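You operate a simulated robot arm through the tools that you are given. There is no shell and no other tool. Be economical: measure what you need, move in short steps, check, and stop when the job is done.

You are at the controls of a simulated two-armed robot. One attempt, no reset.

## Task
Take the pink small cake layer from the far end of the long table and leave it on top of the cream canister there. Take the mini cake layer on the far end of the long table and put it away on the top of the side table. Put the orange sweet from the far end of the long table on the middle of the long table. Fetch the green topper and stand it on the middle shelf of the trolley. Put the box labelled "cocoa" from the far end of the long table on the plate there and the box marked "icing sugar" on the middle shelf of the trolley. Switch the switch of the brown cabinet off. Put the blue bottle on the sealer table away on the top of the airbrush table. Do these in any order. Set down upright: green topper, blue bottle.

The check looks at the end state, three seconds after you hand in, the way a careful person would. Anything else that was tipped, shoved, dropped, spilled or broken makes it a failure.

## Robot
Two 6-joint arms with two-finger parallel grippers on one trunk, on a base that drives. Base frame: it is fixed to the floor where the robot stands at the start and does not move with it; the origin is under the middle of the robot, x ahead of it, y to its left, z up; the surface under the hand at the start is at about z = 750. Lengths are in mm, angles in rad, forces in N, time in s.
The left shoulder is at the start at [80, 216, 1580], the right one opposite. With the tool pointing down near the work surface each hand reaches from about 100 to 620 mm from the robot's upright axis, wherever it stands, measured 20 degrees to its own side. Places, roughly: blue bottle [-1000, 2000, 750]; box [750, 750, 750]; canister [750, 0, 750]; green topper [500, 250, 750]; middle of the long table [1100, 1800, 800]; middle shelf of the trolley [-500, -1600, 400]; mini cake layer [500, 0, 750]; plate (12x12x1 cm) [600, 800, 800]; small cake layer [500, -250, 750]; sweet [500, 250, 750]; switch of the brown cabinet [-700, -100, 700]; top of the airbrush table [3000, 5500, 800]; top of the side table [-800, 5600, 800]. Payload 3.43 kg a hand.
The TCP of each hand is the grasp point between the finger pads, 30 mm short of the fingertips. In the tool frame z runs along the fingers and y along their closing line. Largest opening 94 mm; finger width 28, thickness 10; the body of the gripper, 50 by 96 mm, starts 55 mm behind the TCP.
Orientation is that of the tool frame in the base frame, as [roll, pitch, yaw] about the fixed x, y, z axes, in that order (R = Rz(yaw) Ry(pitch) Rx(roll)). With the fingers straight down and closing along the base's y, the tool's x points along the base's -x, its y along +y and its z along -z.

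## Interface
- The arms move only by the tool jog_arm. It takes "left_series", "right_series" or both (then of equal length, played together; a hand with none holds still); each is one flat list of numbers, 7 for each row, row after row: the shift along the tool's x, y, z in mm, then the turn, a rotation vector about the tool's x, y, z in rad, then the gripper command, from -1 (shut) to 1 (fully open), values between in proportion. In form: [dx, dy, dz, rx, ry, rz, jaw, dx, dy, dz, rx, ry, rz, jaw, ...]. A call has 1 to 10 rows; each row is the pose to reach, as a shift and turn from the pose commanded when the call began, along the tool's axes at that moment. A row lasts 0.2 s, in which the tool goes at most 50 mm and 0.15 rad; a call with a longer step from one row to the next is refused whole, and so is a gripper value outside its range. Where a pose cannot be reached the arm comes as near as it can. A force on the tool above 40 N (or 10 N above the force at the start of the call, whichever is more), or a blocked arm, ends the call early, and 0.2 s more pass. The fingers move at their own pace (about 72 mm/s each) and stop on an object; they squeeze with about 36 N. The grip force told is the motor's: it shows also when the fingers shut on nothing. Time passes only in rows, and 0.2 s behind the last, so rows that repeat a pose let the fingers close. The reply holds the time, the measured pose of the TCP, the force on the tool along the base axes, the opening and the grip force, in the units named above and with some noise, with the torque about the TCP (base axes, N m) and any sound that the robot's microphone picked up.
- Cameras (640 x 400 px; columns grow to the right, rows downward): "scene" is now at [57.8, -47.7, 1716.6]; the picture's right is [-0.87, -0.48, 0.00], its down [-0.45, 0.82, -0.36] and it looks along [0.18, -0.32, -0.93] (base axes); focal length 214 px, centre (320, 200). "left" rides on the left gripper at [76, -14, -103] in its tool frame; the picture's right is [0.18, 0.98, 0.00], its down [-0.75, 0.14, -0.64] and it looks along [-0.63, 0.12, 0.77] (tool axes); focal length 243 px, centre (320, 200). "right" rides on the right gripper at [76, 14, -102] in its tool frame; the picture's right is [-0.18, 0.98, 0.00], its down [-0.75, -0.14, -0.64] and it looks along [-0.63, -0.12, 0.77] (tool axes); focal length 243 px, centre (320, 200). There is no depth. A picture from a camera that has moved, and an enlarged one, comes with that camera's place and axes in the base frame and with its lens.
- capture(camera): a new picture of that camera. The clock stands still meanwhile.
- raise_lower(by): slides the trunk up (or, below 0, down) by that many mm; the arms and the scene camera ride with it, the base frame stays. It gives what a move gives, with no picture.
- drive_base(legs): drives the robot by 1 to 6 legs, each [ahead, left, turn to the left] in mm, mm and rad, along the robot's own axes; the way and the turn of a leg run together, so that a leg with both is an arc; at most 1500 mm and 3.142 rad a leg. The arms and the cameras ride along, it lands a little off, and it stops where it bumps. It gives what a move gives.
- head_to(pan, tilt): turns the head with the scene camera to pan (to the left, within 1.501 rad either way) and tilt (down, from -0.506 to 1.204), counted from straight ahead of the robot. It gives what a move gives.
- close_up(camera, box): a new picture of the part [left, top, right, bottom] of that camera's present view, enlarged. The clock stands still meanwhile.
- hand_in(): hands the job in; it is judged then, once.

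Work in short steps. Places have to be worked out from the pictures, the camera data and where the tool is seen: move nearer, look again, correct. Check each grasp and each placing, and mend what went wrong. You have 217 turns and 220 pictures in all, those below and enlarged ones among them. Open the grippers and draw the arms clear of the work before you hand the job in, unless the task says otherwise.

The tools are called by a JSON object that holds its "method" and its "body". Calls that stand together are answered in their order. jog_arm: Moves the arms, as the interface text tells. Its arguments: {"type":"object","properties":{"left_series":{"type":"array"},"right_series":{"type":"array"}},"required":[]} The other tools are called the same way: raise_lower (by) slides the trunk up or down; drive_base (legs) drives the base; head_to (pan, tilt) turns the head that bears the scene camera; capture (camera) takes a picture; close_up (camera, box) takes an enlarged picture of a part of a camera's view; hand_in () hands the job in.

At the start:

```text
t: 0.0
left_tool_pos: [399.0, 406.1, 1009.3]
left_ee_rot: [3.14, 0.001, 3.14]
left_wrist_force: [-0.1, 0.6, 0.2]
left_wrist_torque: [-0.01, 0.01, -0.01]
left_grip_width: 93.9
left_finger_force: 0.0
right_tool_pos: [459.4, 45.1, 1038.7]
right_ee_rot: [3.141, 0.0, -3.141]
right_wrist_force: [0.4, -0.2, -0.8]
right_wrist_torque: [-0.04, 0.01, -0.03]
right_grip_width: 94.1
right_finger_force: 0.1
trunk travel left (down, up): [-810.0, 30.0]
robot x, y, heading: [0.2, -0.6, 0.003]
head pan, tilt: [-1.065, 1.201]
```

scene: 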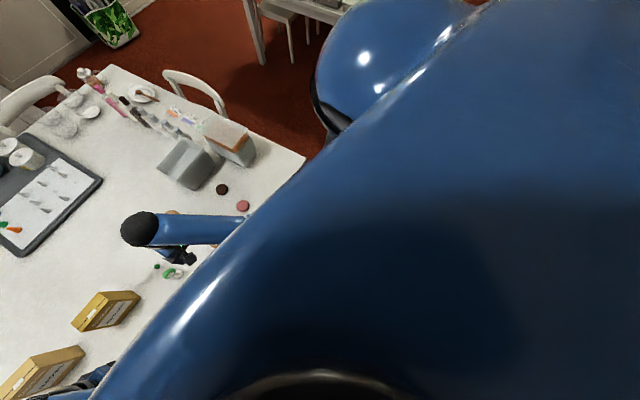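
right: 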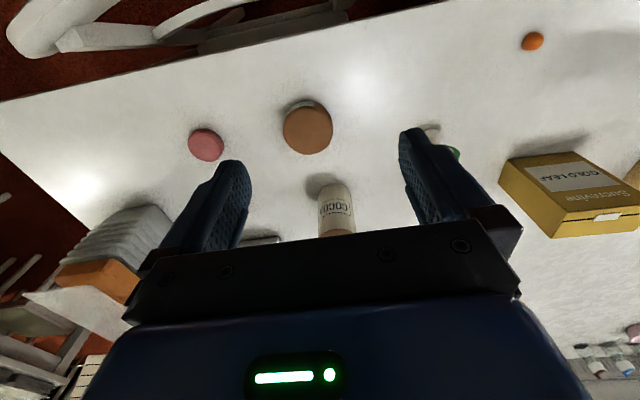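
left: 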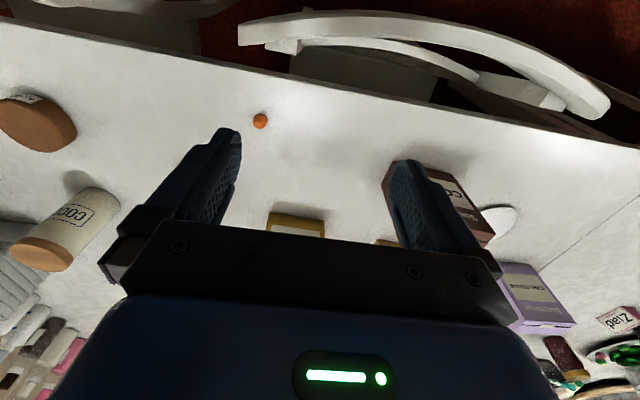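

I'll start by turning the head forward to see the table.

{"method": "head_to", "body": {"pan": 0.3, "tilt": 0.8}}

{"method": "capture", "body": {"camera": "scene"}}

```text
t: 1.5
left_tool_pos: [398.4, 407.4, 1009.6]
left_ee_rot: [3.141, -0.001, 3.141]
left_wrist_force: [0.6, -0.3, 1.0]
left_wrist_torque: [0.03, -0.04, -0.05]
left_grip_width: 94.1
left_finger_force: 0.0
right_tool_pos: [458.7, 45.2, 1038.7]
right_ee_rot: [-3.141, 0.0, -3.141]
right_wrist_force: [-0.1, -0.3, 0.7]
right_wrist_torque: [0.0, 0.0, 0.0]
right_grip_width: 94.0
right_finger_force: 0.1
trunk travel left (down, up): [-810.0, 30.0]
robot x, y, heading: [-0.7, 4.0, 0.002]
head pan, tilt: [0.3, 0.799]
```

```text
216 pictures are left
camera scene: at [107.9, 24.9, 1744.3], right [0.3, -0.96, 0.0], down [-0.69, -0.21, -0.7], along [0.67, 0.21, -0.72], focal length 214 px, centre (320, 200)
```

scene: 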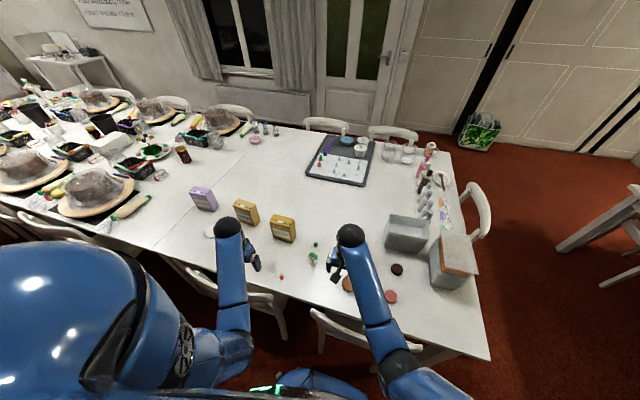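

Long table runs along y. Zoom on the near section.

{"method": "close_up", "body": {"camera": "scene", "box": [180, 120, 500, 320]}}

{"method": "close_up", "body": {"camera": "scene", "box": [0, 60, 320, 260]}}

{"method": "close_up", "body": {"camera": "right", "box": [160, 0, 640, 300]}}

{"method": "close_up", "body": {"camera": "left", "box": [320, 100, 640, 300]}}

```text
2.00 times, centred on (340, 220) of scene
camera zoom: at [107.9, 24.9, 1744.3], right [0.3, -0.96, 0.0], down [-0.69, -0.21, -0.7], along [0.67, 0.21, -0.72], focal length 429 px, centre (280, 160)
```

zoom: 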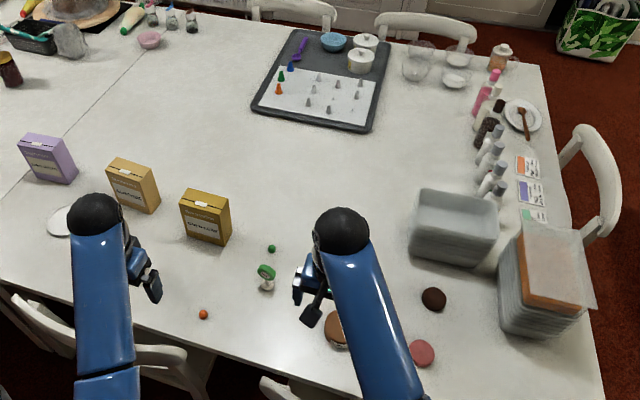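

```text
2.00 times, centred on (160, 160) of scene
camera zoom: at [107.9, 24.9, 1744.3], right [0.3, -0.96, 0.0], down [-0.69, -0.21, -0.7], along [0.67, 0.21, -0.72], focal length 429 px, centre (640, 280)
```

zoom: 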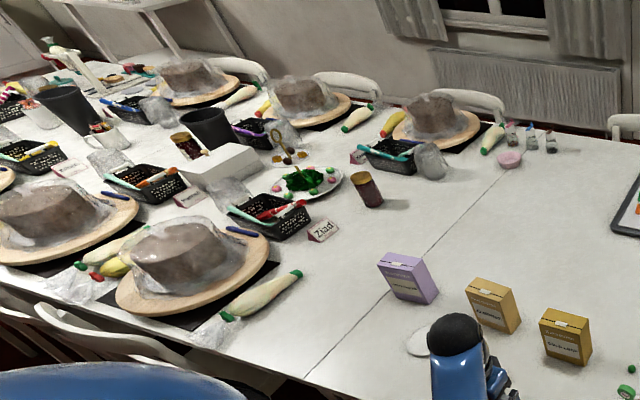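

```text
1.33 times, centred on (400, 150) of right
camera zoom: at [382.4, 59.7, 1143.1], right [0.18, 0.98, 0.0], down [0.75, -0.14, 0.64], along [0.63, -0.12, -0.77], focal length 324 px, centre (213, 267)
```

zoom: 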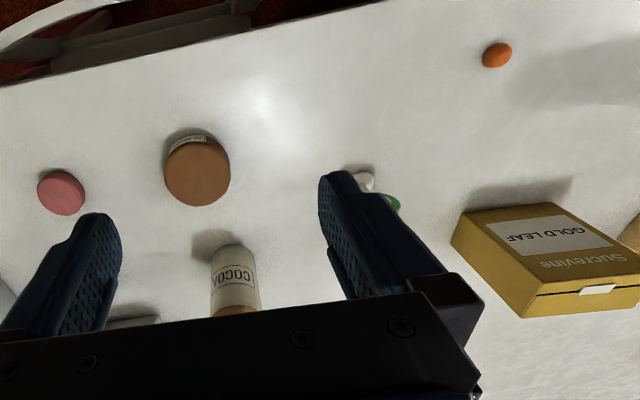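

```text
2.00 times, centred on (480, 200) of left
camera zoom: at [321.8, 391.5, 1112.5], right [-0.18, 0.98, 0.0], down [0.75, 0.14, 0.64], along [0.63, 0.12, -0.77], focal length 485 px, centre (0, 200)
```

zoom: 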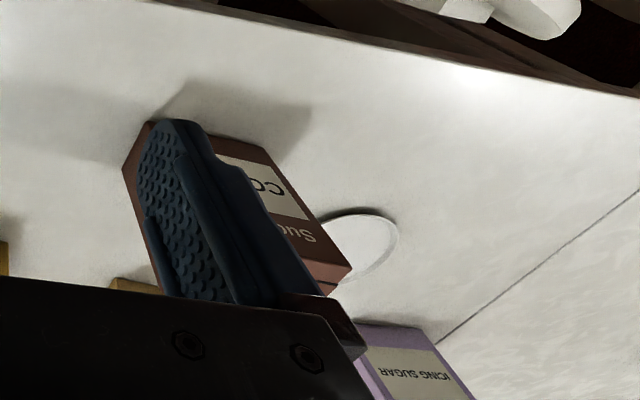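

Object estimates: sweet ≈ (477,329), pink disc ≈ (535,-163), tan disc ≈ (531,14), dark disc ≈ (673,-185), canister ≈ (656,36). I shift the right hand right and look at the discs more clearly.

{"method": "jog_arm", "body": {"right_series": [20, -40, 0, 0, 0, 0, 1, 40, -80, 0, 0, 0, 0, 1, 60, -120, 0, 0, 0, 0, 1, 60, -160, 0, 0, 0, 0, 1, 60, -200, 0, 0, 0, 0, 1, 60, -200, 0, 0, 0, 0, 1]}}

{"method": "capture", "body": {"camera": "right"}}

{"method": "close_up", "body": {"camera": "scene", "box": [260, 200, 500, 350]}}

```text
t: 2.9
left_tool_pos: [398.6, 407.4, 1009.3]
left_ee_rot: [-3.142, 0.001, 3.14]
left_wrist_force: [-0.3, 0.0, 1.1]
left_wrist_torque: [-0.04, 0.01, -0.01]
left_grip_width: 94.0
left_finger_force: 0.1
right_tool_pos: [401.3, -156.1, 1011.5]
right_ee_rot: [3.14, 0.001, 3.142]
right_wrist_force: [0.1, 0.2, -0.2]
right_wrist_torque: [-0.03, 0.01, 0.01]
right_grip_width: 94.0
right_finger_force: 0.1
right hand out of reach, approached as far as the arm can: row 1, 2, 3, 4, 5, 6
trunk travel left (down, up): [-810.0, 30.0]
robot x, y, heading: [2.1, -0.0, 0.004]
head pan, tilt: [0.3, 0.799]
```

```text
211 pictures are left
camera right: at [323.9, -140.9, 1116.5], right [0.18, 0.98, 0.0], down [0.75, -0.14, 0.64], along [0.63, -0.12, -0.77], focal length 243 px, centre (320, 200)
```

right: 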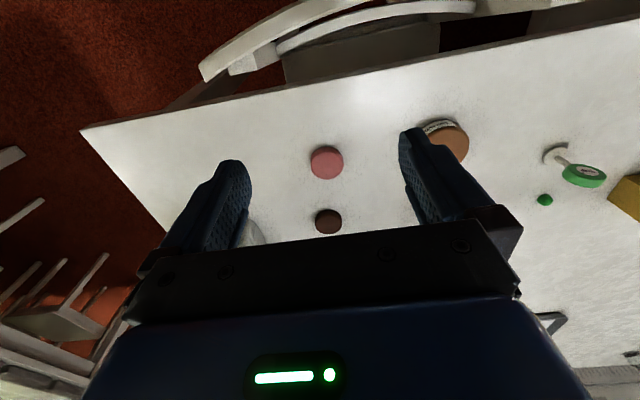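

```text
2.67 times, centred on (380, 275) of scene
camera zoom: at [107.7, 25.1, 1744.3], right [0.3, -0.96, 0.0], down [-0.68, -0.21, -0.7], along [0.67, 0.21, -0.72], focal length 572 px, centre (160, 0)
```

zoom: 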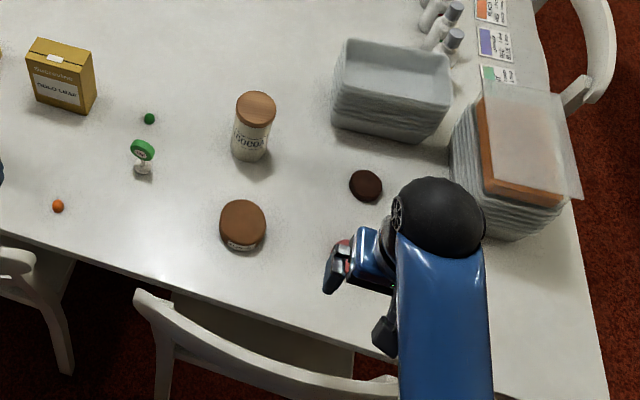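

Two disc candidates for the "mini cake layer"; zoom in on the labelled tan one and others.

{"method": "close_up", "body": {"camera": "right", "box": [290, 90, 490, 250]}}

{"method": "close_up", "body": {"camera": "scene", "box": [330, 225, 410, 300]}}

```text
2.50 times, centred on (390, 170) of right
camera zoom: at [323.9, -140.9, 1116.5], right [0.18, 0.98, 0.0], down [0.75, -0.14, 0.64], along [0.63, -0.12, -0.77], focal length 606 px, centre (145, 275)
```

zoom: 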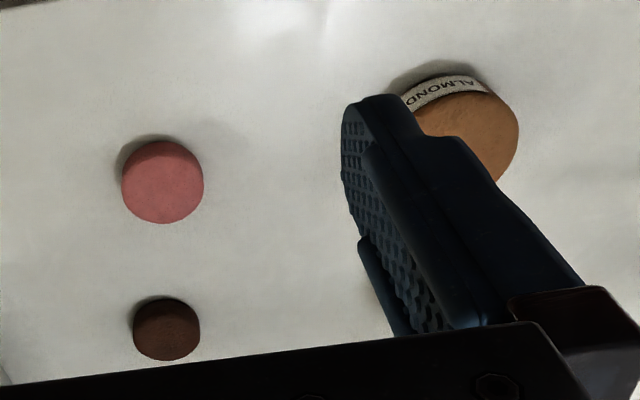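

```text
5.33 times, centred on (370, 262) of scene
camera zoom: at [107.7, 25.1, 1744.3], right [0.3, -0.96, 0.0], down [-0.68, -0.21, -0.7], along [0.67, 0.21, -0.72], focal length 1144 px, centre (53, -133)
```

zoom: 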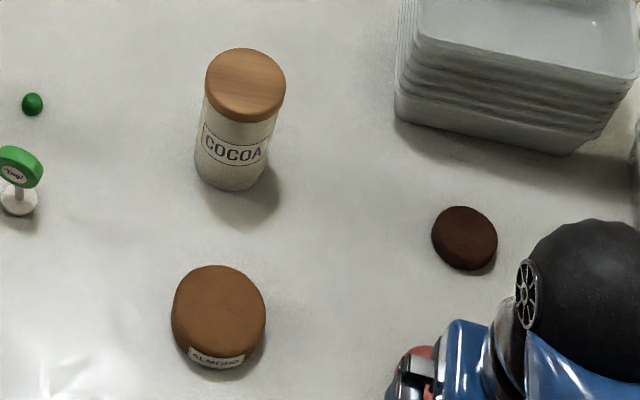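

The labelled tan layer sits where the "mini cake layer" should be (brown and pink discs are both ~54 mm "small" ones). Move the right hand over the pink layer.

{"method": "jog_arm", "body": {"right_series": [-25, 0, 40, 0, 0, 0, 1, -50, 0, 80, 0, 0, 0, 1, -80, -3, 115, 0, 0, 0, 1, -110, -5, 140, 0, 0, 0, 1, -134, -7, 160, 0, 0, 0, 1, -134, -7, 160, 0, 0, 0, 1]}}

{"method": "capture", "body": {"camera": "right"}}

```text
t: 4.3
left_tool_pos: [397.7, 407.3, 1011.1]
left_ee_rot: [3.141, 0.0, 3.14]
left_wrist_force: [0.5, 0.0, 1.0]
left_wrist_torque: [0.02, -0.01, -0.03]
left_grip_width: 94.2
left_finger_force: 0.1
right_tool_pos: [535.0, -163.9, 852.3]
right_ee_rot: [3.142, 0.0, 3.14]
right_wrist_force: [1.1, -0.8, 0.1]
right_wrist_torque: [0.03, 0.01, -0.01]
right_grip_width: 94.0
right_finger_force: 0.1
trunk travel left (down, up): [-810.0, 30.0]
robot x, y, heading: [-1.8, 2.0, -0.003]
head pan, tilt: [0.3, 0.799]
```

```text
207 pictures are left
camera right: at [458.9, -149.2, 957.5], right [0.18, 0.98, 0.0], down [0.75, -0.14, 0.64], along [0.63, -0.12, -0.77], focal length 243 px, centre (320, 200)
```

right: 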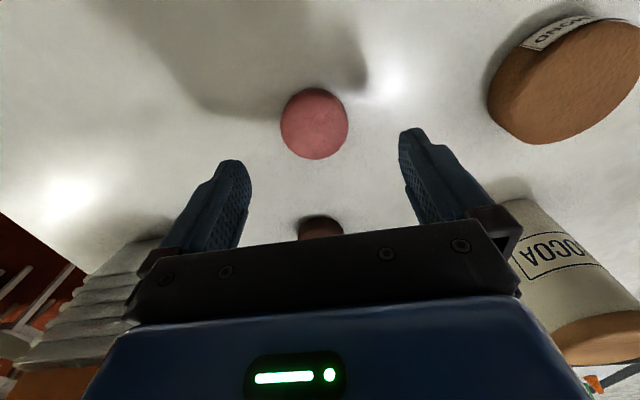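

Pink centre ≈ (532,-167). Descend to z ≈ 784 and close.

{"method": "jog_arm", "body": {"right_series": [3, -3, 35, 0, 0, 0, 1, 3, -3, 68, 0, 0, 0, 1, 3, -3, 68, 0, 0, 0, 0, 3, -3, 68, 0, 0, 0, -1, 3, -3, 68, 0, 0, 0, -1, 3, -3, 68, 0, 0, 0, -1]}}

{"method": "capture", "body": {"camera": "right"}}

```text
t: 5.7
left_tool_pos: [398.6, 407.2, 1010.1]
left_ee_rot: [-3.141, -0.001, 3.14]
left_wrist_force: [0.3, 0.2, 0.5]
left_wrist_torque: [0.0, 0.0, 0.03]
left_grip_width: 93.8
left_finger_force: 0.0
right_tool_pos: [532.6, -165.7, 785.4]
right_ee_rot: [-3.141, 0.0, 3.141]
right_wrist_force: [0.0, 0.3, 0.4]
right_wrist_torque: [0.01, 0.03, -0.01]
right_grip_width: 53.6
right_finger_force: 36.7
trunk travel left (down, up): [-810.0, 30.0]
robot x, y, heading: [-1.3, 2.8, 0.001]
head pan, tilt: [0.3, 0.799]
```

```text
206 pictures are left
camera right: at [456.2, -151.9, 888.8], right [0.18, 0.98, 0.0], down [0.75, -0.14, 0.64], along [0.63, -0.12, -0.77], focal length 243 px, centre (320, 200)
```

right: 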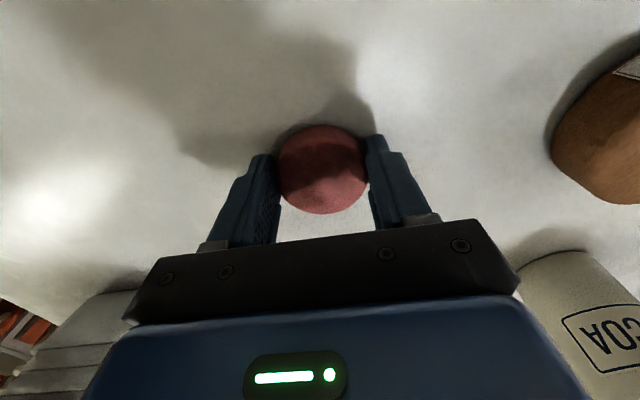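

Grasped (53.6 mm). Lift straight up, and raise the left hand forward so the trunk can be lowered for more reach.

{"method": "jog_arm", "body": {"right_series": [0, 0, -40, 0, 0, 0, -1, 0, 0, -80, 0, 0, 0, -1, 0, 0, -120, 0, 0, 0, -1, 0, 0, -160, 0, 0, 0, -1, 0, 0, -200, 0, 0, 0, -1, 0, 0, -240, 0, 0, 0, -1, 0, 0, -280, 0, 0, 0, -1, 0, 0, -320, 0, 0, 0, -1], "left_series": [-15, 0, -20, 0, 0, 0, 1, -30, 0, -40, 0, 0, 0, 1, -45, 0, -60, 0, 0, 0, 1, -60, 0, -80, 0, 0, 0, 1, -70, 0, -100, 0, 0, 0, 1, -80, 0, -120, 0, 0, 0, 1, -90, 0, -140, 0, 0, 0, 1, -100, 0, -160, 0, 0, 0, 1]}}

{"method": "capture", "body": {"camera": "right"}}

```text
t: 7.5
left_tool_pos: [553.1, 424.8, 1077.5]
left_ee_rot: [-3.141, 0.0, 3.141]
left_wrist_force: [0.6, 0.4, -0.7]
left_wrist_torque: [0.0, 0.0, -0.02]
left_grip_width: 93.9
left_finger_force: 0.1
left hand out of reach, approached as far as the arm can: row 1, 2, 3, 4, 5, 6, 7, 8
right_tool_pos: [556.7, -161.9, 1055.3]
right_ee_rot: [-3.141, -0.001, 3.141]
right_wrist_force: [0.2, 0.9, 0.0]
right_wrist_torque: [-0.05, 0.02, 0.02]
right_grip_width: 53.4
right_finger_force: 35.8
right hand out of reach, approached as far as the arm can: row 7, 8
trunk travel left (down, up): [-810.0, 30.0]
robot x, y, heading: [-3.1, -1.2, -0.002]
head pan, tilt: [0.3, 0.799]
```

```text
205 pictures are left
camera right: at [479.9, -147.0, 1159.1], right [0.18, 0.98, 0.0], down [0.75, -0.14, 0.64], along [0.63, -0.12, -0.77], focal length 243 px, centre (320, 200)
```

right: 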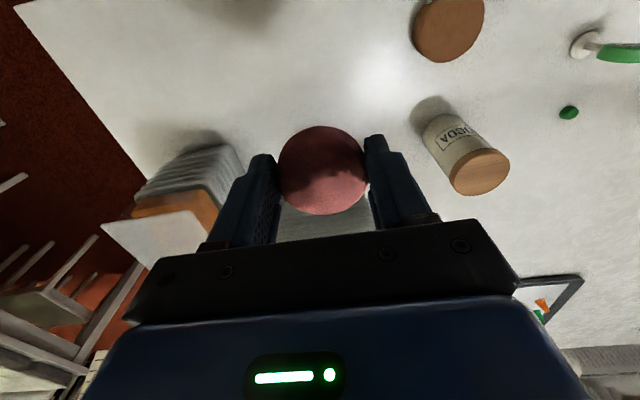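

Canister lid top ≈ (700,32,880). Lower the trunk 150 mm for reach.

{"method": "raise_lower", "body": {"by": -150}}

```text
t: 9.3
left_tool_pos: [550.3, 424.8, 928.5]
left_ee_rot: [3.141, 0.001, 3.141]
left_wrist_force: [0.4, 0.1, 0.4]
left_wrist_torque: [-0.02, 0.0, -0.02]
left_grip_width: 93.9
left_finger_force: 0.1
right_tool_pos: [555.2, -162.7, 906.5]
right_ee_rot: [3.142, 0.003, 3.141]
right_wrist_force: [0.1, -0.6, -0.2]
right_wrist_torque: [0.04, 0.02, -0.02]
right_grip_width: 53.6
right_finger_force: 36.5
trunk travel left (down, up): [-660.0, 180.0]
robot x, y, heading: [-0.3, 2.0, 0.001]
head pan, tilt: [0.3, 0.799]
```

Raise 50, then traverse over the canister.

{"method": "jog_arm", "body": {"right_series": [0, 0, -48, 0, 0, 0, -1, -25, 33, -55, 0, 0, 0, -1, -50, 66, -55, 0, 0, 0, -1, -75, 99, -55, 0, 0, 0, -1, -100, 132, -55, 0, 0, 0, -1, -125, 165, -55, 0, 0, 0, -1, -145, 194, -55, 0, 0, 0, -1, -145, 194, -55, 0, 0, 0, -1]}}

{"method": "capture", "body": {"camera": "right"}}

{"method": "close_up", "body": {"camera": "scene", "box": [260, 150, 420, 250]}}

{"method": "capture", "body": {"camera": "left"}}

```text
t: 11.1
left_tool_pos: [550.3, 424.4, 929.0]
left_ee_rot: [3.139, 0.001, -3.141]
left_wrist_force: [0.0, -0.1, -0.1]
left_wrist_torque: [-0.01, -0.02, -0.03]
left_grip_width: 94.2
left_finger_force: 0.1
right_tool_pos: [697.5, 32.4, 961.5]
right_ee_rot: [3.141, 0.004, -3.141]
right_wrist_force: [0.4, -0.2, -0.8]
right_wrist_torque: [0.01, -0.03, -0.01]
right_grip_width: 53.3
right_finger_force: 36.2
right hand out of reach, approached as far as the arm can: row 1, 2, 3
trunk travel left (down, up): [-660.0, 180.0]
robot x, y, heading: [-0.4, 1.7, 0.002]
head pan, tilt: [0.3, 0.799]
```

```text
204 pictures are left
camera right: at [620.6, 47.5, 1065.9], right [0.18, 0.98, 0.0], down [0.75, -0.14, 0.64], along [0.63, -0.12, -0.77], focal length 243 px, centre (320, 200)
```

right: 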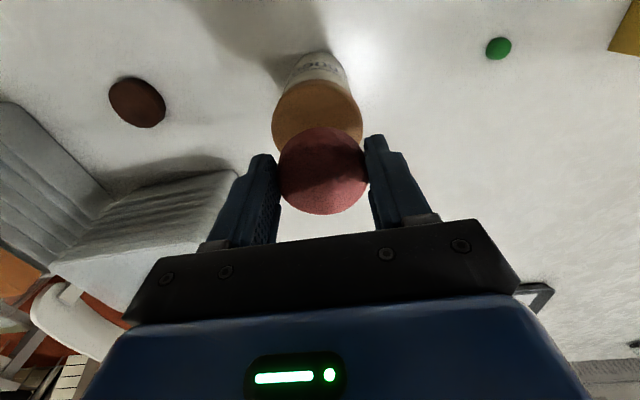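

```text
4.00 times, centred on (340, 200) of scene
camera zoom: at [108.0, 24.5, 1594.3], right [0.3, -0.96, 0.0], down [-0.69, -0.21, -0.7], along [0.67, 0.21, -0.72], focal length 858 px, centre (240, 200)
```

zoom: 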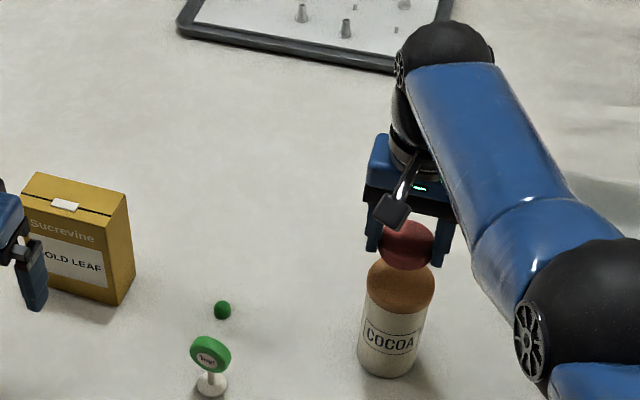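

```text
202 pictures are left
camera left: at [473.9, 409.7, 1031.1], right [-0.18, 0.98, 0.0], down [0.75, 0.14, 0.64], along [0.63, 0.12, -0.77], focal length 243 px, centre (320, 200)
```

left: 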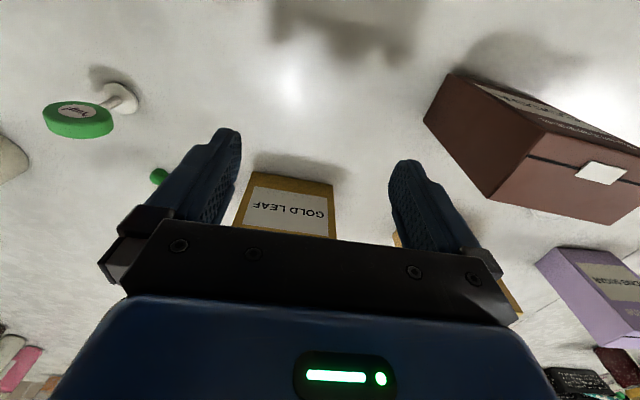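

Aligned within a few mm. Lower to about 1 mm above contact and check.

{"method": "jog_arm", "body": {"right_series": [0, 0, 25, 0, 0, 0, -1, 0, 0, 42, 0, 0, 0, -1, 0, 0, 42, 0, 0, 0, -1]}}

{"method": "close_up", "body": {"camera": "scene", "box": [320, 190, 400, 240]}}

{"method": "capture", "body": {"camera": "right"}}

```text
t: 11.9
left_tool_pos: [550.5, 425.1, 928.6]
left_ee_rot: [3.14, 0.001, 3.14]
left_wrist_force: [0.1, -0.6, 0.4]
left_wrist_torque: [-0.01, 0.02, -0.01]
left_grip_width: 94.0
left_finger_force: 0.0
right_tool_pos: [687.2, 26.2, 923.5]
right_ee_rot: [-3.14, 0.005, -3.141]
right_wrist_force: [0.7, -0.1, 4.0]
right_wrist_torque: [-0.01, -0.04, -0.04]
right_grip_width: 53.6
right_finger_force: 35.6
right hand out of reach, approached as far as the arm can: row 1, 2, 3
trunk travel left (down, up): [-660.0, 180.0]
robot x, y, heading: [-2.9, 2.4, -0.001]
head pan, tilt: [0.3, 0.799]
```

```text
8.00 times, centred on (360, 215) of scene
camera zoom: at [107.7, 25.0, 1594.4], right [0.3, -0.96, 0.0], down [-0.68, -0.21, -0.7], along [0.67, 0.21, -0.72], focal length 1716 px, centre (0, 80)
```

zoom: 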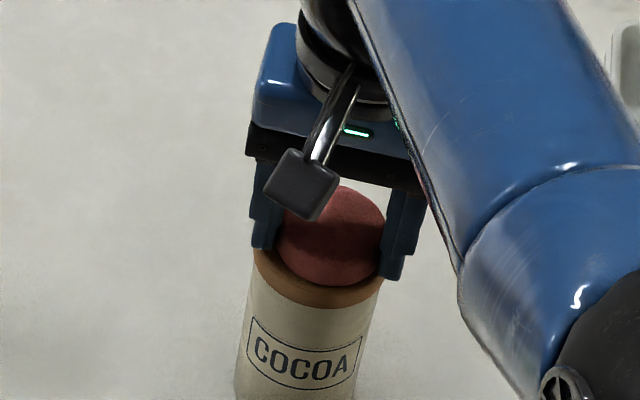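

```text
200 pictures are left
camera right: at [610.9, 42.0, 1027.5], right [0.18, 0.98, 0.0], down [0.75, -0.14, 0.64], along [0.63, -0.12, -0.76], focal length 243 px, centre (320, 200)
```

right: 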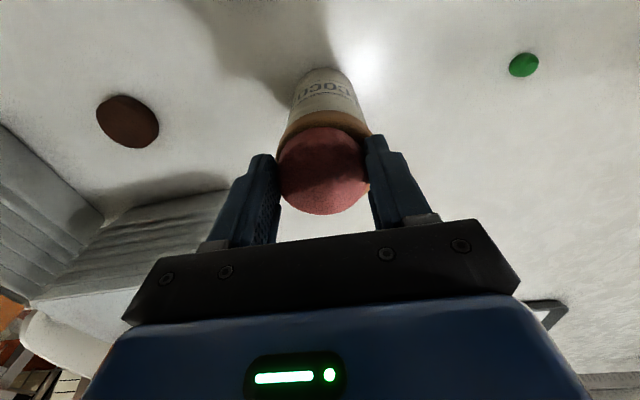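

Arm is at its reach limit and drifted. Lift back to the well-aligned pose, then use the trunk for the vertical descent.

{"method": "jog_arm", "body": {"right_series": [-3, 2, -15, 0, 0, 0, -1, -8, 4, -32, 0, 0, 0, -1, -8, 4, -32, 0, 0, 0, -1]}}

{"method": "capture", "body": {"camera": "right"}}

```text
t: 12.7
left_tool_pos: [550.4, 425.8, 929.2]
left_ee_rot: [3.14, 0.0, 3.139]
left_wrist_force: [-0.4, -0.2, -0.2]
left_wrist_torque: [0.02, 0.0, 0.02]
left_grip_width: 93.9
left_finger_force: 0.0
right_tool_pos: [696.3, 31.2, 954.1]
right_ee_rot: [-3.141, 0.002, 3.141]
right_wrist_force: [0.0, -0.6, 0.3]
right_wrist_torque: [0.02, 0.0, 0.01]
right_grip_width: 53.9
right_finger_force: 36.2
trunk travel left (down, up): [-660.0, 180.0]
robot x, y, heading: [-3.2, -1.2, -0.003]
head pan, tilt: [0.3, 0.799]
```

```text
199 pictures are left
camera right: at [619.5, 46.7, 1059.2], right [0.18, 0.98, 0.0], down [0.75, -0.14, 0.64], along [0.63, -0.12, -0.77], focal length 243 px, centre (320, 200)
```

right: 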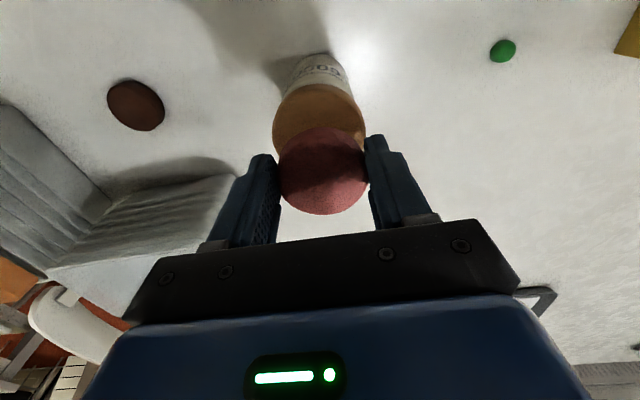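

Aligned: lid ≈ (693,31), disc ≈ (692,33). Lower trunk 34 mm.

{"method": "raise_lower", "body": {"by": -34}}

{"method": "capture", "body": {"camera": "right"}}

{"method": "close_up", "body": {"camera": "scene", "box": [320, 170, 400, 220]}}

```text
t: 13.4
left_tool_pos: [550.5, 426.3, 896.8]
left_ee_rot: [3.141, 0.002, 3.141]
left_wrist_force: [-0.7, 0.4, 0.4]
left_wrist_torque: [0.0, 0.01, -0.03]
left_grip_width: 93.8
left_finger_force: 0.0
right_tool_pos: [695.3, 31.7, 922.9]
right_ee_rot: [3.14, 0.007, 3.141]
right_wrist_force: [2.7, 0.2, 8.0]
right_wrist_torque: [0.0, -0.18, 0.0]
right_grip_width: 53.5
right_finger_force: 35.8
trunk travel left (down, up): [-626.0, 214.0]
robot x, y, heading: [0.3, -3.1, 0.001]
head pan, tilt: [0.3, 0.799]
```

```text
198 pictures are left
camera right: at [618.5, 46.5, 1027.2], right [0.18, 0.98, 0.0], down [0.75, -0.14, 0.65], along [0.64, -0.12, -0.76], focal length 243 px, centre (320, 200)
```

right: 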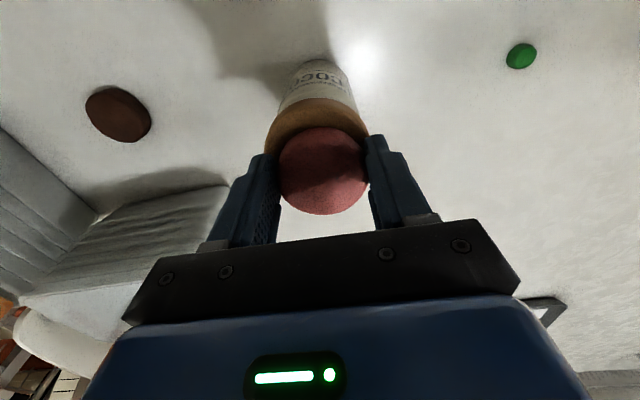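

```text
8.00 times, centred on (360, 195) of scene
camera zoom: at [105.5, 24.5, 1560.6], right [0.3, -0.96, 0.0], down [-0.68, -0.21, -0.7], along [0.67, 0.21, -0.72], focal length 1716 px, centre (0, 240)
```

zoom: 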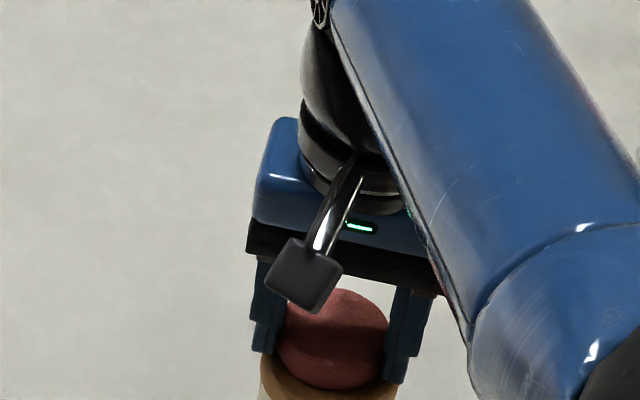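

Contact confirmed (8 N), disc centred within ~5 mm of the lid. Release.

{"method": "jog_arm", "body": {"right_series": [0, 0, 0, 0, 0, 0, 0.3, 0, 0, 0, 0, 0, 0, 0.6, 0, 0, 0, 0, 0, 0, 0.6]}}

{"method": "raise_lower", "body": {"by": 90}}

{"method": "capture", "body": {"camera": "right"}}

{"method": "close_up", "body": {"camera": "scene", "box": [300, 170, 420, 250]}}

```text
t: 14.2
left_tool_pos: [550.6, 426.2, 894.0]
left_ee_rot: [3.138, 0.001, 3.14]
left_wrist_force: [-0.7, 0.0, 0.2]
left_wrist_torque: [0.01, -0.01, -0.02]
left_grip_width: 94.0
left_finger_force: 0.1
right_tool_pos: [696.5, 31.7, 920.3]
right_ee_rot: [-3.141, 0.002, -3.14]
right_wrist_force: [-0.8, -0.4, -0.2]
right_wrist_torque: [0.02, 0.03, 0.01]
right_grip_width: 75.2
right_finger_force: 0.1
trunk travel left (down, up): [-626.0, 214.0]
robot x, y, heading: [-0.1, 2.8, 0.001]
head pan, tilt: [0.3, 0.799]
```

```text
t: 15.5
left_tool_pos: [550.7, 426.3, 984.8]
left_ee_rot: [3.139, 0.002, 3.141]
left_wrist_force: [0.7, 0.6, 0.0]
left_wrist_torque: [0.02, -0.01, 0.01]
left_grip_width: 93.7
left_finger_force: 0.1
right_tool_pos: [695.3, 31.9, 1011.5]
right_ee_rot: [-3.141, 0.001, 3.14]
right_wrist_force: [0.8, -0.3, 0.5]
right_wrist_torque: [-0.02, 0.01, -0.01]
right_grip_width: 75.0
right_finger_force: 0.1
trunk travel left (down, up): [-716.0, 124.0]
robot x, y, heading: [-2.6, -0.9, -0.001]
head pan, tilt: [0.3, 0.799]
```

```text
196 pictures are left
camera right: at [619.5, 46.6, 1115.2], right [0.18, 0.98, 0.0], down [0.75, -0.14, 0.64], along [0.63, -0.12, -0.77], focal length 243 px, centre (320, 200)
```

right: 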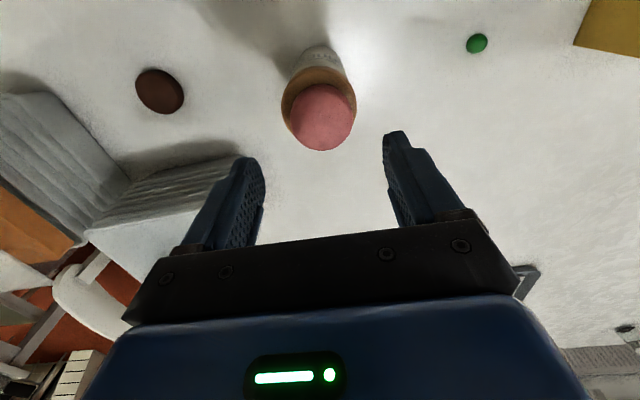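

```text
5.00 times, centred on (360, 210) of scene
camera zoom: at [108.2, 25.0, 1650.3], right [0.3, -0.96, 0.0], down [-0.69, -0.21, -0.7], along [0.67, 0.21, -0.72], focal length 1072 px, centre (120, 150)
```

zoom: 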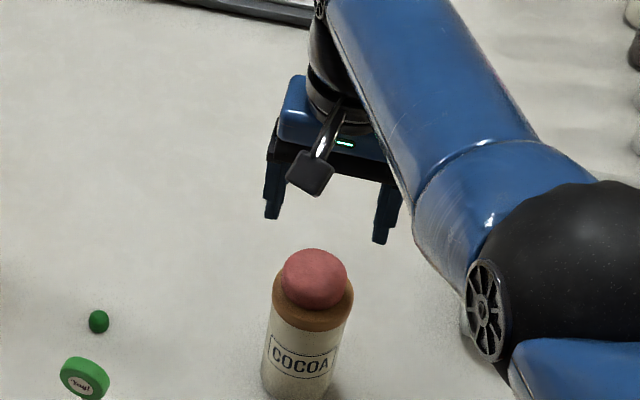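

Pink layer rests well on the canister. Now look left for boxes and plate, and the surroundings.

{"method": "head_to", "body": {"pan": 1.0, "tilt": 0.7}}

{"method": "capture", "body": {"camera": "scene"}}

{"method": "capture", "body": {"camera": "left"}}

```text
t: 16.6
left_tool_pos: [549.9, 425.1, 985.1]
left_ee_rot: [3.141, 0.002, 3.138]
left_wrist_force: [-0.3, 1.0, 0.5]
left_wrist_torque: [-0.04, 0.01, 0.03]
left_grip_width: 94.2
left_finger_force: 0.0
right_tool_pos: [694.8, 32.3, 1011.7]
right_ee_rot: [3.142, 0.003, 3.141]
right_wrist_force: [0.5, 0.1, 0.2]
right_wrist_torque: [0.02, 0.01, 0.01]
right_grip_width: 75.1
right_finger_force: 0.0
trunk travel left (down, up): [-716.0, 124.0]
robot x, y, heading: [1.8, 1.3, -0.001]
head pan, tilt: [1.0, 0.7]
```

```text
194 pictures are left
camera scene: at [76.8, 72.5, 1658.6], right [0.84, -0.54, 0.0], down [-0.35, -0.54, -0.76], along [0.41, 0.64, -0.64], focal length 214 px, centre (320, 200)
```

scene: 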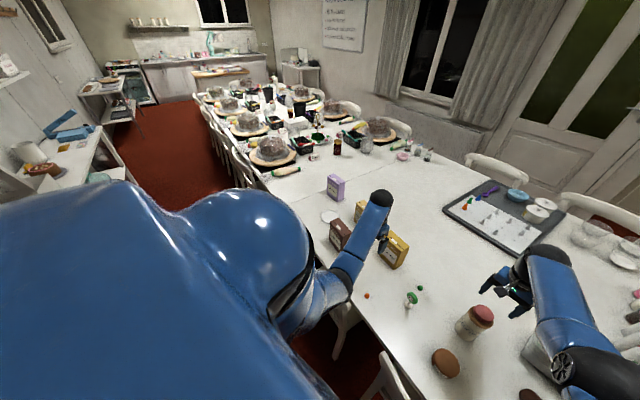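

```text
193 pictures are left
camera left: at [473.9, 410.0, 1087.0], right [-0.18, 0.98, 0.0], down [0.75, 0.14, 0.64], along [0.63, 0.12, -0.77], focal length 243 px, centre (320, 200)
```

left: 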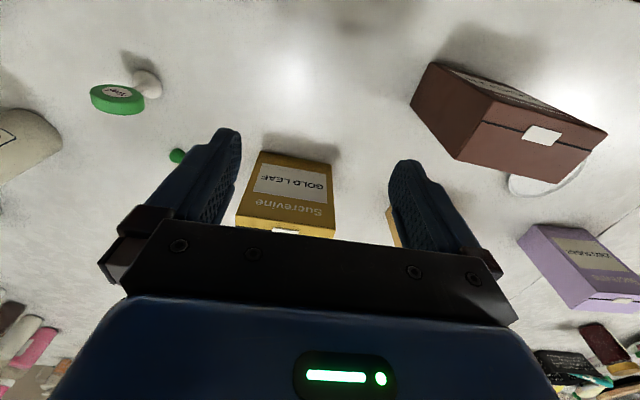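

Table edge runs along y at x≈415; box tops are at z≈880, hands clear above. Back off slightly and drive left toward cocoa box and plate.

{"method": "drive_base", "body": {"legs": [[-30, 0, 0], [0, 420, 0]]}}

{"method": "capture", "body": {"camera": "left"}}

{"method": "capture", "body": {"camera": "right"}}

{"method": "capture", "body": {"camera": "scene"}}

```text
t: 19.6
left_tool_pos: [521.6, 840.2, 986.1]
left_ee_rot: [3.138, -0.001, 3.138]
left_wrist_force: [0.4, -0.3, 0.2]
left_wrist_torque: [-0.02, 0.02, 0.01]
left_grip_width: 94.2
left_finger_force: 0.0
right_tool_pos: [666.6, 446.3, 1010.4]
right_ee_rot: [3.14, 0.002, 3.14]
right_wrist_force: [-0.7, 0.0, 0.8]
right_wrist_torque: [0.0, 0.0, 0.01]
right_grip_width: 75.2
right_finger_force: 0.0
trunk travel left (down, up): [-716.0, 124.0]
robot x, y, heading: [-28.5, 415.4, -0.003]
head pan, tilt: [1.0, 0.7]
```

```text
192 pictures are left
camera left: at [444.5, 825.0, 1087.7], right [-0.18, 0.98, 0.0], down [0.75, 0.14, 0.64], along [0.63, 0.12, -0.77], focal length 243 px, centre (320, 200)
```

left: 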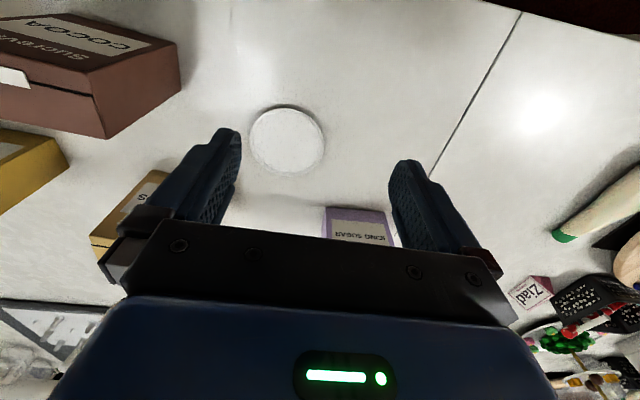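

```text
191 pictures are left
camera right: at [589.8, 461.3, 1115.3], right [0.18, 0.98, 0.0], down [0.75, -0.14, 0.64], along [0.63, -0.12, -0.77], focal length 243 px, centre (320, 200)
```

right: 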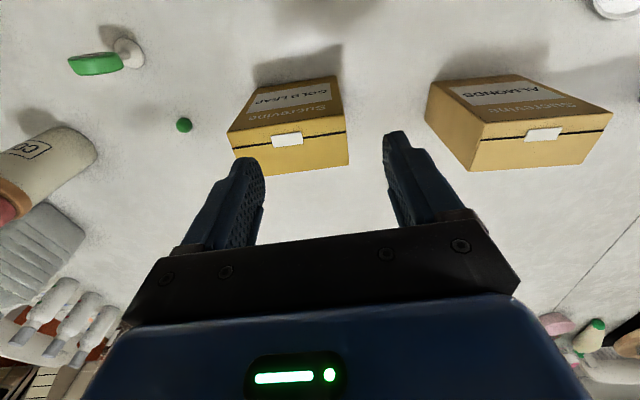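

```text
190 pictures are left
camera scene: at [47.2, 486.9, 1658.7], right [0.84, -0.54, 0.0], down [-0.35, -0.54, -0.77], along [0.41, 0.64, -0.64], focal length 214 px, centre (320, 200)
```

scene: 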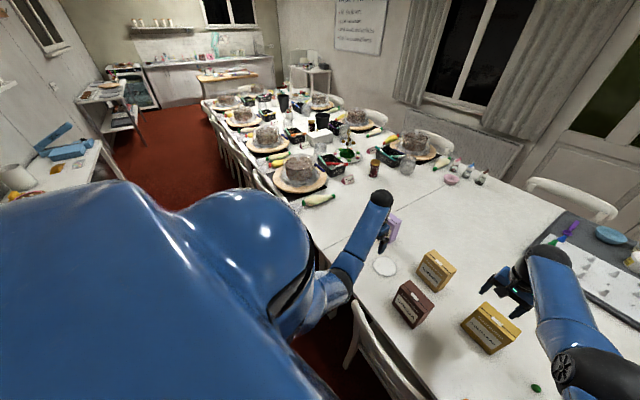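

Plate ≈ (611,808). Zoom on the cocoa box to find its pose.

{"method": "close_up", "body": {"camera": "scene", "box": [360, 210, 520, 360]}}

{"method": "close_up", "body": {"camera": "left", "box": [0, 0, 240, 150]}}

```text
2.67 times, centred on (440, 285) of scene
camera zoom: at [47.2, 486.9, 1658.7], right [0.84, -0.54, 0.0], down [-0.35, -0.54, -0.77], along [0.41, 0.64, -0.64], focal length 572 px, centre (0, -27)
```

zoom: 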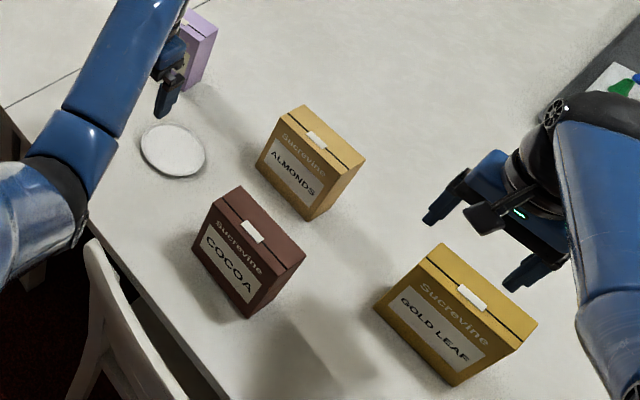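

```text
2.67 times, centred on (120, 75) of left
camera zoom: at [444.5, 825.0, 1087.7], right [-0.18, 0.98, 0.0], down [0.75, 0.14, 0.64], along [0.63, 0.12, -0.77], focal length 647 px, centre (853, 533)
```

zoom: 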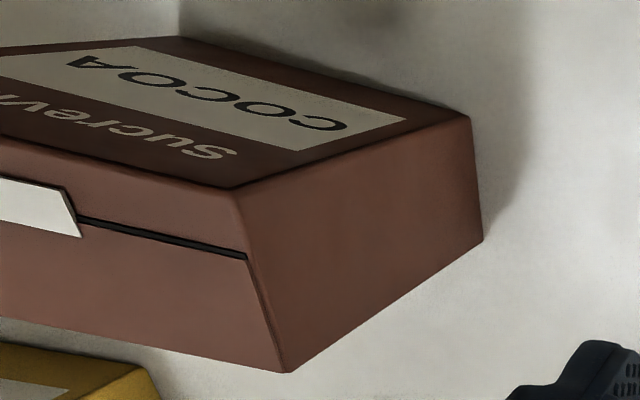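

Cocoa box: x≈516–573, y≈556–663, top ≈880, thin along x. I'll drive 200 mm further left and use the left hand with fingers closing along x.

{"method": "drive_base", "body": {"legs": [[0, 200, 0]]}}

{"method": "jog_arm", "body": {"left_series": [0, -40, 0, 0, 0, 0.15, 1, 0, -80, 0, 0, 0, 0.3, 1, 0, -120, 0, 0, 0, 0.45, 1, 0, -160, 0, 0, 0, 0.6, 1, 0, -200, 0, 0, 0, 0.75, 1, 0, -240, 0, 0, 0, 0.9, 1, 0, -280, 0, 0, 0, 1.05, 1, 0, -320, 0, 0, 0, 1.2, 1, 0, -360, 0, 0, 0, 1.35, 1, 0, -380, 0, 0, 0, 1.5, 1]}}

{"method": "capture", "body": {"camera": "left"}}

```text
t: 21.1
left_tool_pos: [522.7, 1032.3, 986.7]
left_ee_rot: [3.138, 0.002, 3.137]
left_wrist_force: [-0.1, -0.6, 0.1]
left_wrist_torque: [0.04, -0.01, -0.01]
left_grip_width: 93.9
left_finger_force: 0.1
right_tool_pos: [666.0, 638.5, 1010.2]
right_ee_rot: [3.138, 0.002, 3.137]
right_wrist_force: [-0.2, -1.5, -0.3]
right_wrist_torque: [0.04, 0.0, 0.01]
right_grip_width: 75.3
right_finger_force: 0.1
trunk travel left (down, up): [-716.0, 124.0]
robot x, y, heading: [-27.8, 612.6, -0.004]
head pan, tilt: [1.0, 0.7]
```

```text
t: 23.3
left_tool_pos: [526.1, 653.7, 978.5]
left_ee_rot: [3.142, 0.0, 1.634]
left_wrist_force: [0.1, 0.5, 1.2]
left_wrist_torque: [-0.04, -0.05, -0.01]
left_grip_width: 94.1
left_finger_force: 0.0
left hand out of reach, approached as far as the arm can: row 1, 2, 3, 4, 5, 6, 7, 8, 9, 10
right_tool_pos: [667.0, 639.7, 1010.8]
right_ee_rot: [-3.139, 0.002, 3.136]
right_wrist_force: [-0.7, 0.3, 0.3]
right_wrist_torque: [0.03, -0.02, 0.0]
right_grip_width: 75.3
right_finger_force: 0.0
trunk travel left (down, up): [-716.0, 124.0]
robot x, y, heading: [-29.2, 613.6, -0.003]
head pan, tilt: [1.0, 0.7]
```

```text
187 pictures are left
camera left: at [506.1, 728.0, 1080.3], right [0.97, 0.25, 0.0], down [0.19, -0.74, 0.64], along [0.16, -0.62, -0.77], focal length 243 px, centre (320, 200)
```

left: 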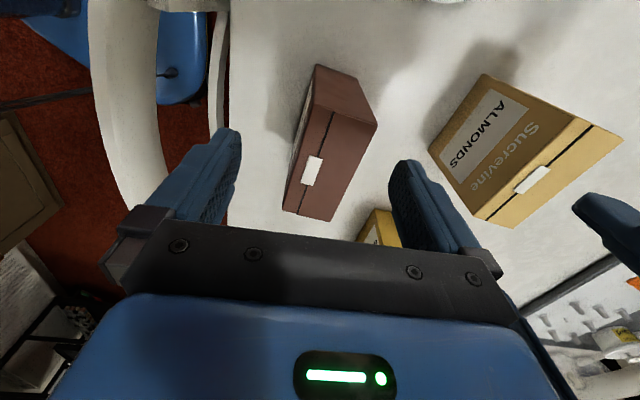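

Box top centre ≈ (547,601), tilted ~6°. Move the right hand away (−y), centre and align the left hand over the box.

{"method": "jog_arm", "body": {"right_series": [0, -45, 0, 0, 0, 0, 1, 0, -90, 0, 0, 0, 0, 1, 0, -135, 0, 0, 0, 0, 1, 0, -180, 0, 0, 0, 0, 1, 0, -220, 0, 0, 0, 0, 1, 0, -250, 0, 0, 0, 0, 1, 0, -250, 0, 0, 0, 0, 1], "left_series": [0, 0, 0, 0, 0, 0, 1, 0, 0, 0, 0, 0, 0, 1, 0, 0, 0, 0, 0, 0, 1, -20, 6, 6, 0, 0, 0.06, 1, -40, 12, 12, 0, 0, 0.12, 1, -54, 18, 20, 0, 0, 0.174, 1, -54, 18, 20, 0, 0, 0.174, 1]}}

{"method": "capture", "body": {"camera": "left"}}

```text
t: 24.9
left_tool_pos: [546.7, 600.9, 957.4]
left_ee_rot: [3.14, -0.001, 1.461]
left_wrist_force: [-0.5, -0.3, -0.1]
left_wrist_torque: [-0.02, 0.01, -0.02]
left_grip_width: 94.1
left_finger_force: 0.2
right_tool_pos: [706.2, 390.5, 998.9]
right_ee_rot: [3.141, 0.001, 3.139]
right_wrist_force: [0.3, -0.3, 0.6]
right_wrist_torque: [0.03, -0.01, 0.0]
right_grip_width: 94.0
right_finger_force: 0.0
right hand out of reach, approached as far as the arm can: row 1, 2, 3, 4, 5, 6, 7
trunk travel left (down, up): [-716.0, 124.0]
robot x, y, heading: [-27.3, 611.7, -0.005]
head pan, tilt: [1.0, 0.7]
```

```text
186 pictures are left
camera left: at [539.9, 677.3, 1059.9], right [1.0, 0.08, 0.0], down [0.06, -0.76, 0.64], along [0.05, -0.64, -0.77], focal length 243 px, centre (320, 200)
```

left: 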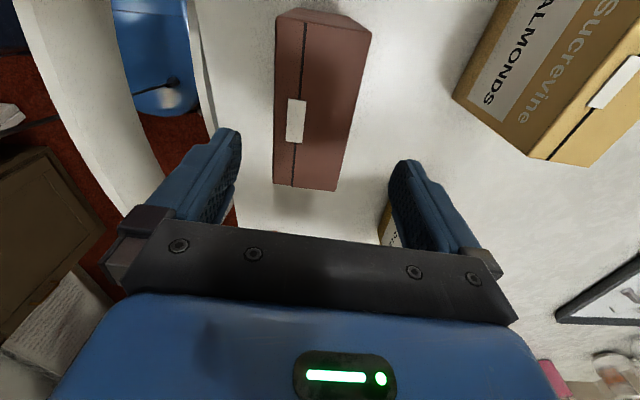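

Box centred within ~4 mm. Descend to z ≈ 852 and close.

{"method": "jog_arm", "body": {"left_series": [0, -3, 35, 0, 0, 0, 1, 0, -4, 70, 0, 0, 0, 1, 0, -4, 105, 0, 0, 0, 1, 0, -4, 105, 0, 0, 0, 0.4, 0, -4, 105, 0, 0, 0, -1, 0, -4, 105, 0, 0, 0, -1, 0, -4, 105, 0, 0, 0, -1]}}

{"method": "capture", "body": {"camera": "left"}}

{"method": "close_up", "body": {"camera": "scene", "box": [360, 210, 640, 400]}}

```text
t: 26.5
left_tool_pos: [542.8, 600.6, 852.5]
left_ee_rot: [3.139, -0.002, 1.463]
left_wrist_force: [0.7, -0.3, -0.4]
left_wrist_torque: [-0.05, 0.03, 0.0]
left_grip_width: 59.6
left_finger_force: 36.2
right_tool_pos: [707.8, 388.8, 997.6]
right_ee_rot: [3.14, -0.002, 3.136]
right_wrist_force: [-0.2, 0.0, 0.5]
right_wrist_torque: [0.01, -0.01, -0.01]
right_grip_width: 94.2
right_finger_force: 0.0
trunk travel left (down, up): [-716.0, 124.0]
robot x, y, heading: [-28.0, 610.6, -0.003]
head pan, tilt: [1.0, 0.7]
```

```text
185 pictures are left
camera left: at [537.0, 678.0, 955.2], right [1.0, 0.08, 0.0], down [0.06, -0.77, 0.64], along [0.05, -0.64, -0.77], focal length 243 px, centre (320, 200)
```

left: 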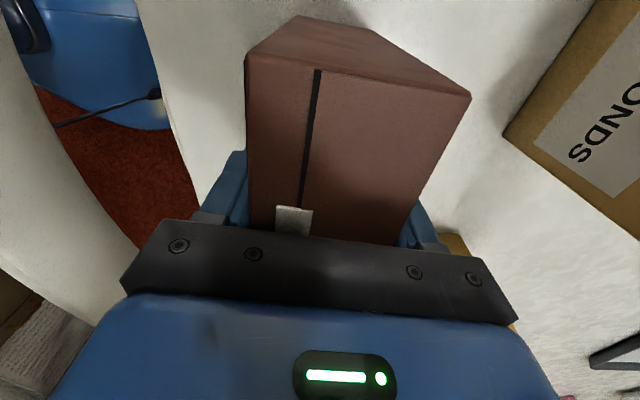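

```text
2.11 times, centred on (500, 305) of scene
camera zoom: at [47.9, 684.3, 1658.5], right [0.84, -0.54, 0.0], down [-0.35, -0.54, -0.76], along [0.42, 0.64, -0.64], focal length 452 px, centre (-59, -21)
```

zoom: 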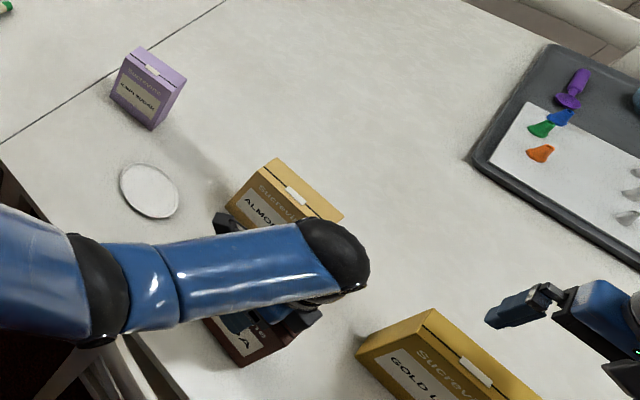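

Held. Lift 60 mm and carry over toward the plate (≈ (614,809)).

{"method": "jog_arm", "body": {"left_series": [0, 0, -30, 0, 0, 0, -1, 0, 0, -60, 0, 0, 0, -1, 44, 10, -60, 0, 0, 0, -1, 88, 20, -60, 0, 0, 0, -1, 132, 30, -60, 0, 0, 0, -1, 174, 40, -60, 0, 0, 0, -1, 214, 48, -60, 0, 0, 0, -1, 214, 48, -60, 0, 0, 0, -1]}}

{"method": "capture", "body": {"camera": "left"}}

{"method": "close_up", "body": {"camera": "scene", "box": [320, 150, 560, 300]}}

```text
t: 28.3
left_tool_pos: [613.3, 808.9, 913.6]
left_ee_rot: [-3.141, -0.001, 1.463]
left_wrist_force: [-1.0, 0.4, -3.8]
left_wrist_torque: [0.0, -0.02, -0.04]
left_grip_width: 59.2
left_finger_force: 35.8
right_tool_pos: [706.6, 390.3, 997.9]
right_ee_rot: [3.14, 0.0, 3.137]
right_wrist_force: [-0.6, -0.5, -0.2]
right_wrist_torque: [-0.01, -0.01, 0.03]
right_grip_width: 93.7
right_finger_force: 0.1
trunk travel left (down, up): [-716.0, 124.0]
robot x, y, heading: [-35.8, 611.9, -0.002]
head pan, tilt: [1.0, 0.7]
```

```text
183 pictures are left
camera left: at [605.9, 885.1, 1015.9], right [1.0, 0.08, 0.0], down [0.06, -0.77, 0.64], along [0.05, -0.64, -0.77], focal length 243 px, centre (320, 200)
```

left: 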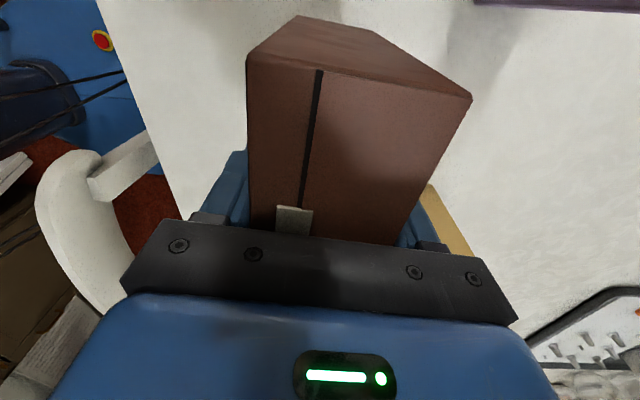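

```text
2.67 times, centred on (440, 225) of scene
camera zoom: at [48.0, 684.2, 1658.6], right [0.84, -0.54, 0.0], down [-0.35, -0.54, -0.76], along [0.42, 0.64, -0.64], focal length 572 px, centre (0, 133)
```

zoom: 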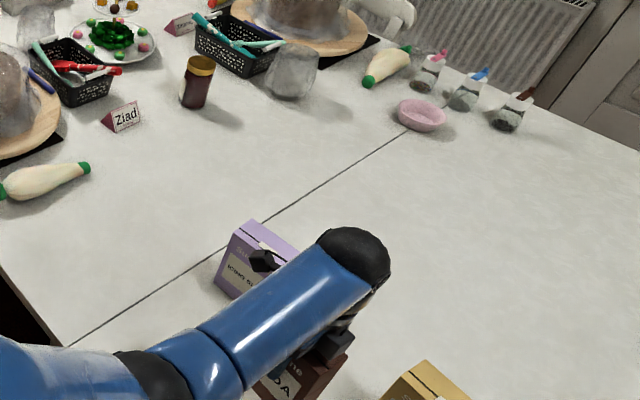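

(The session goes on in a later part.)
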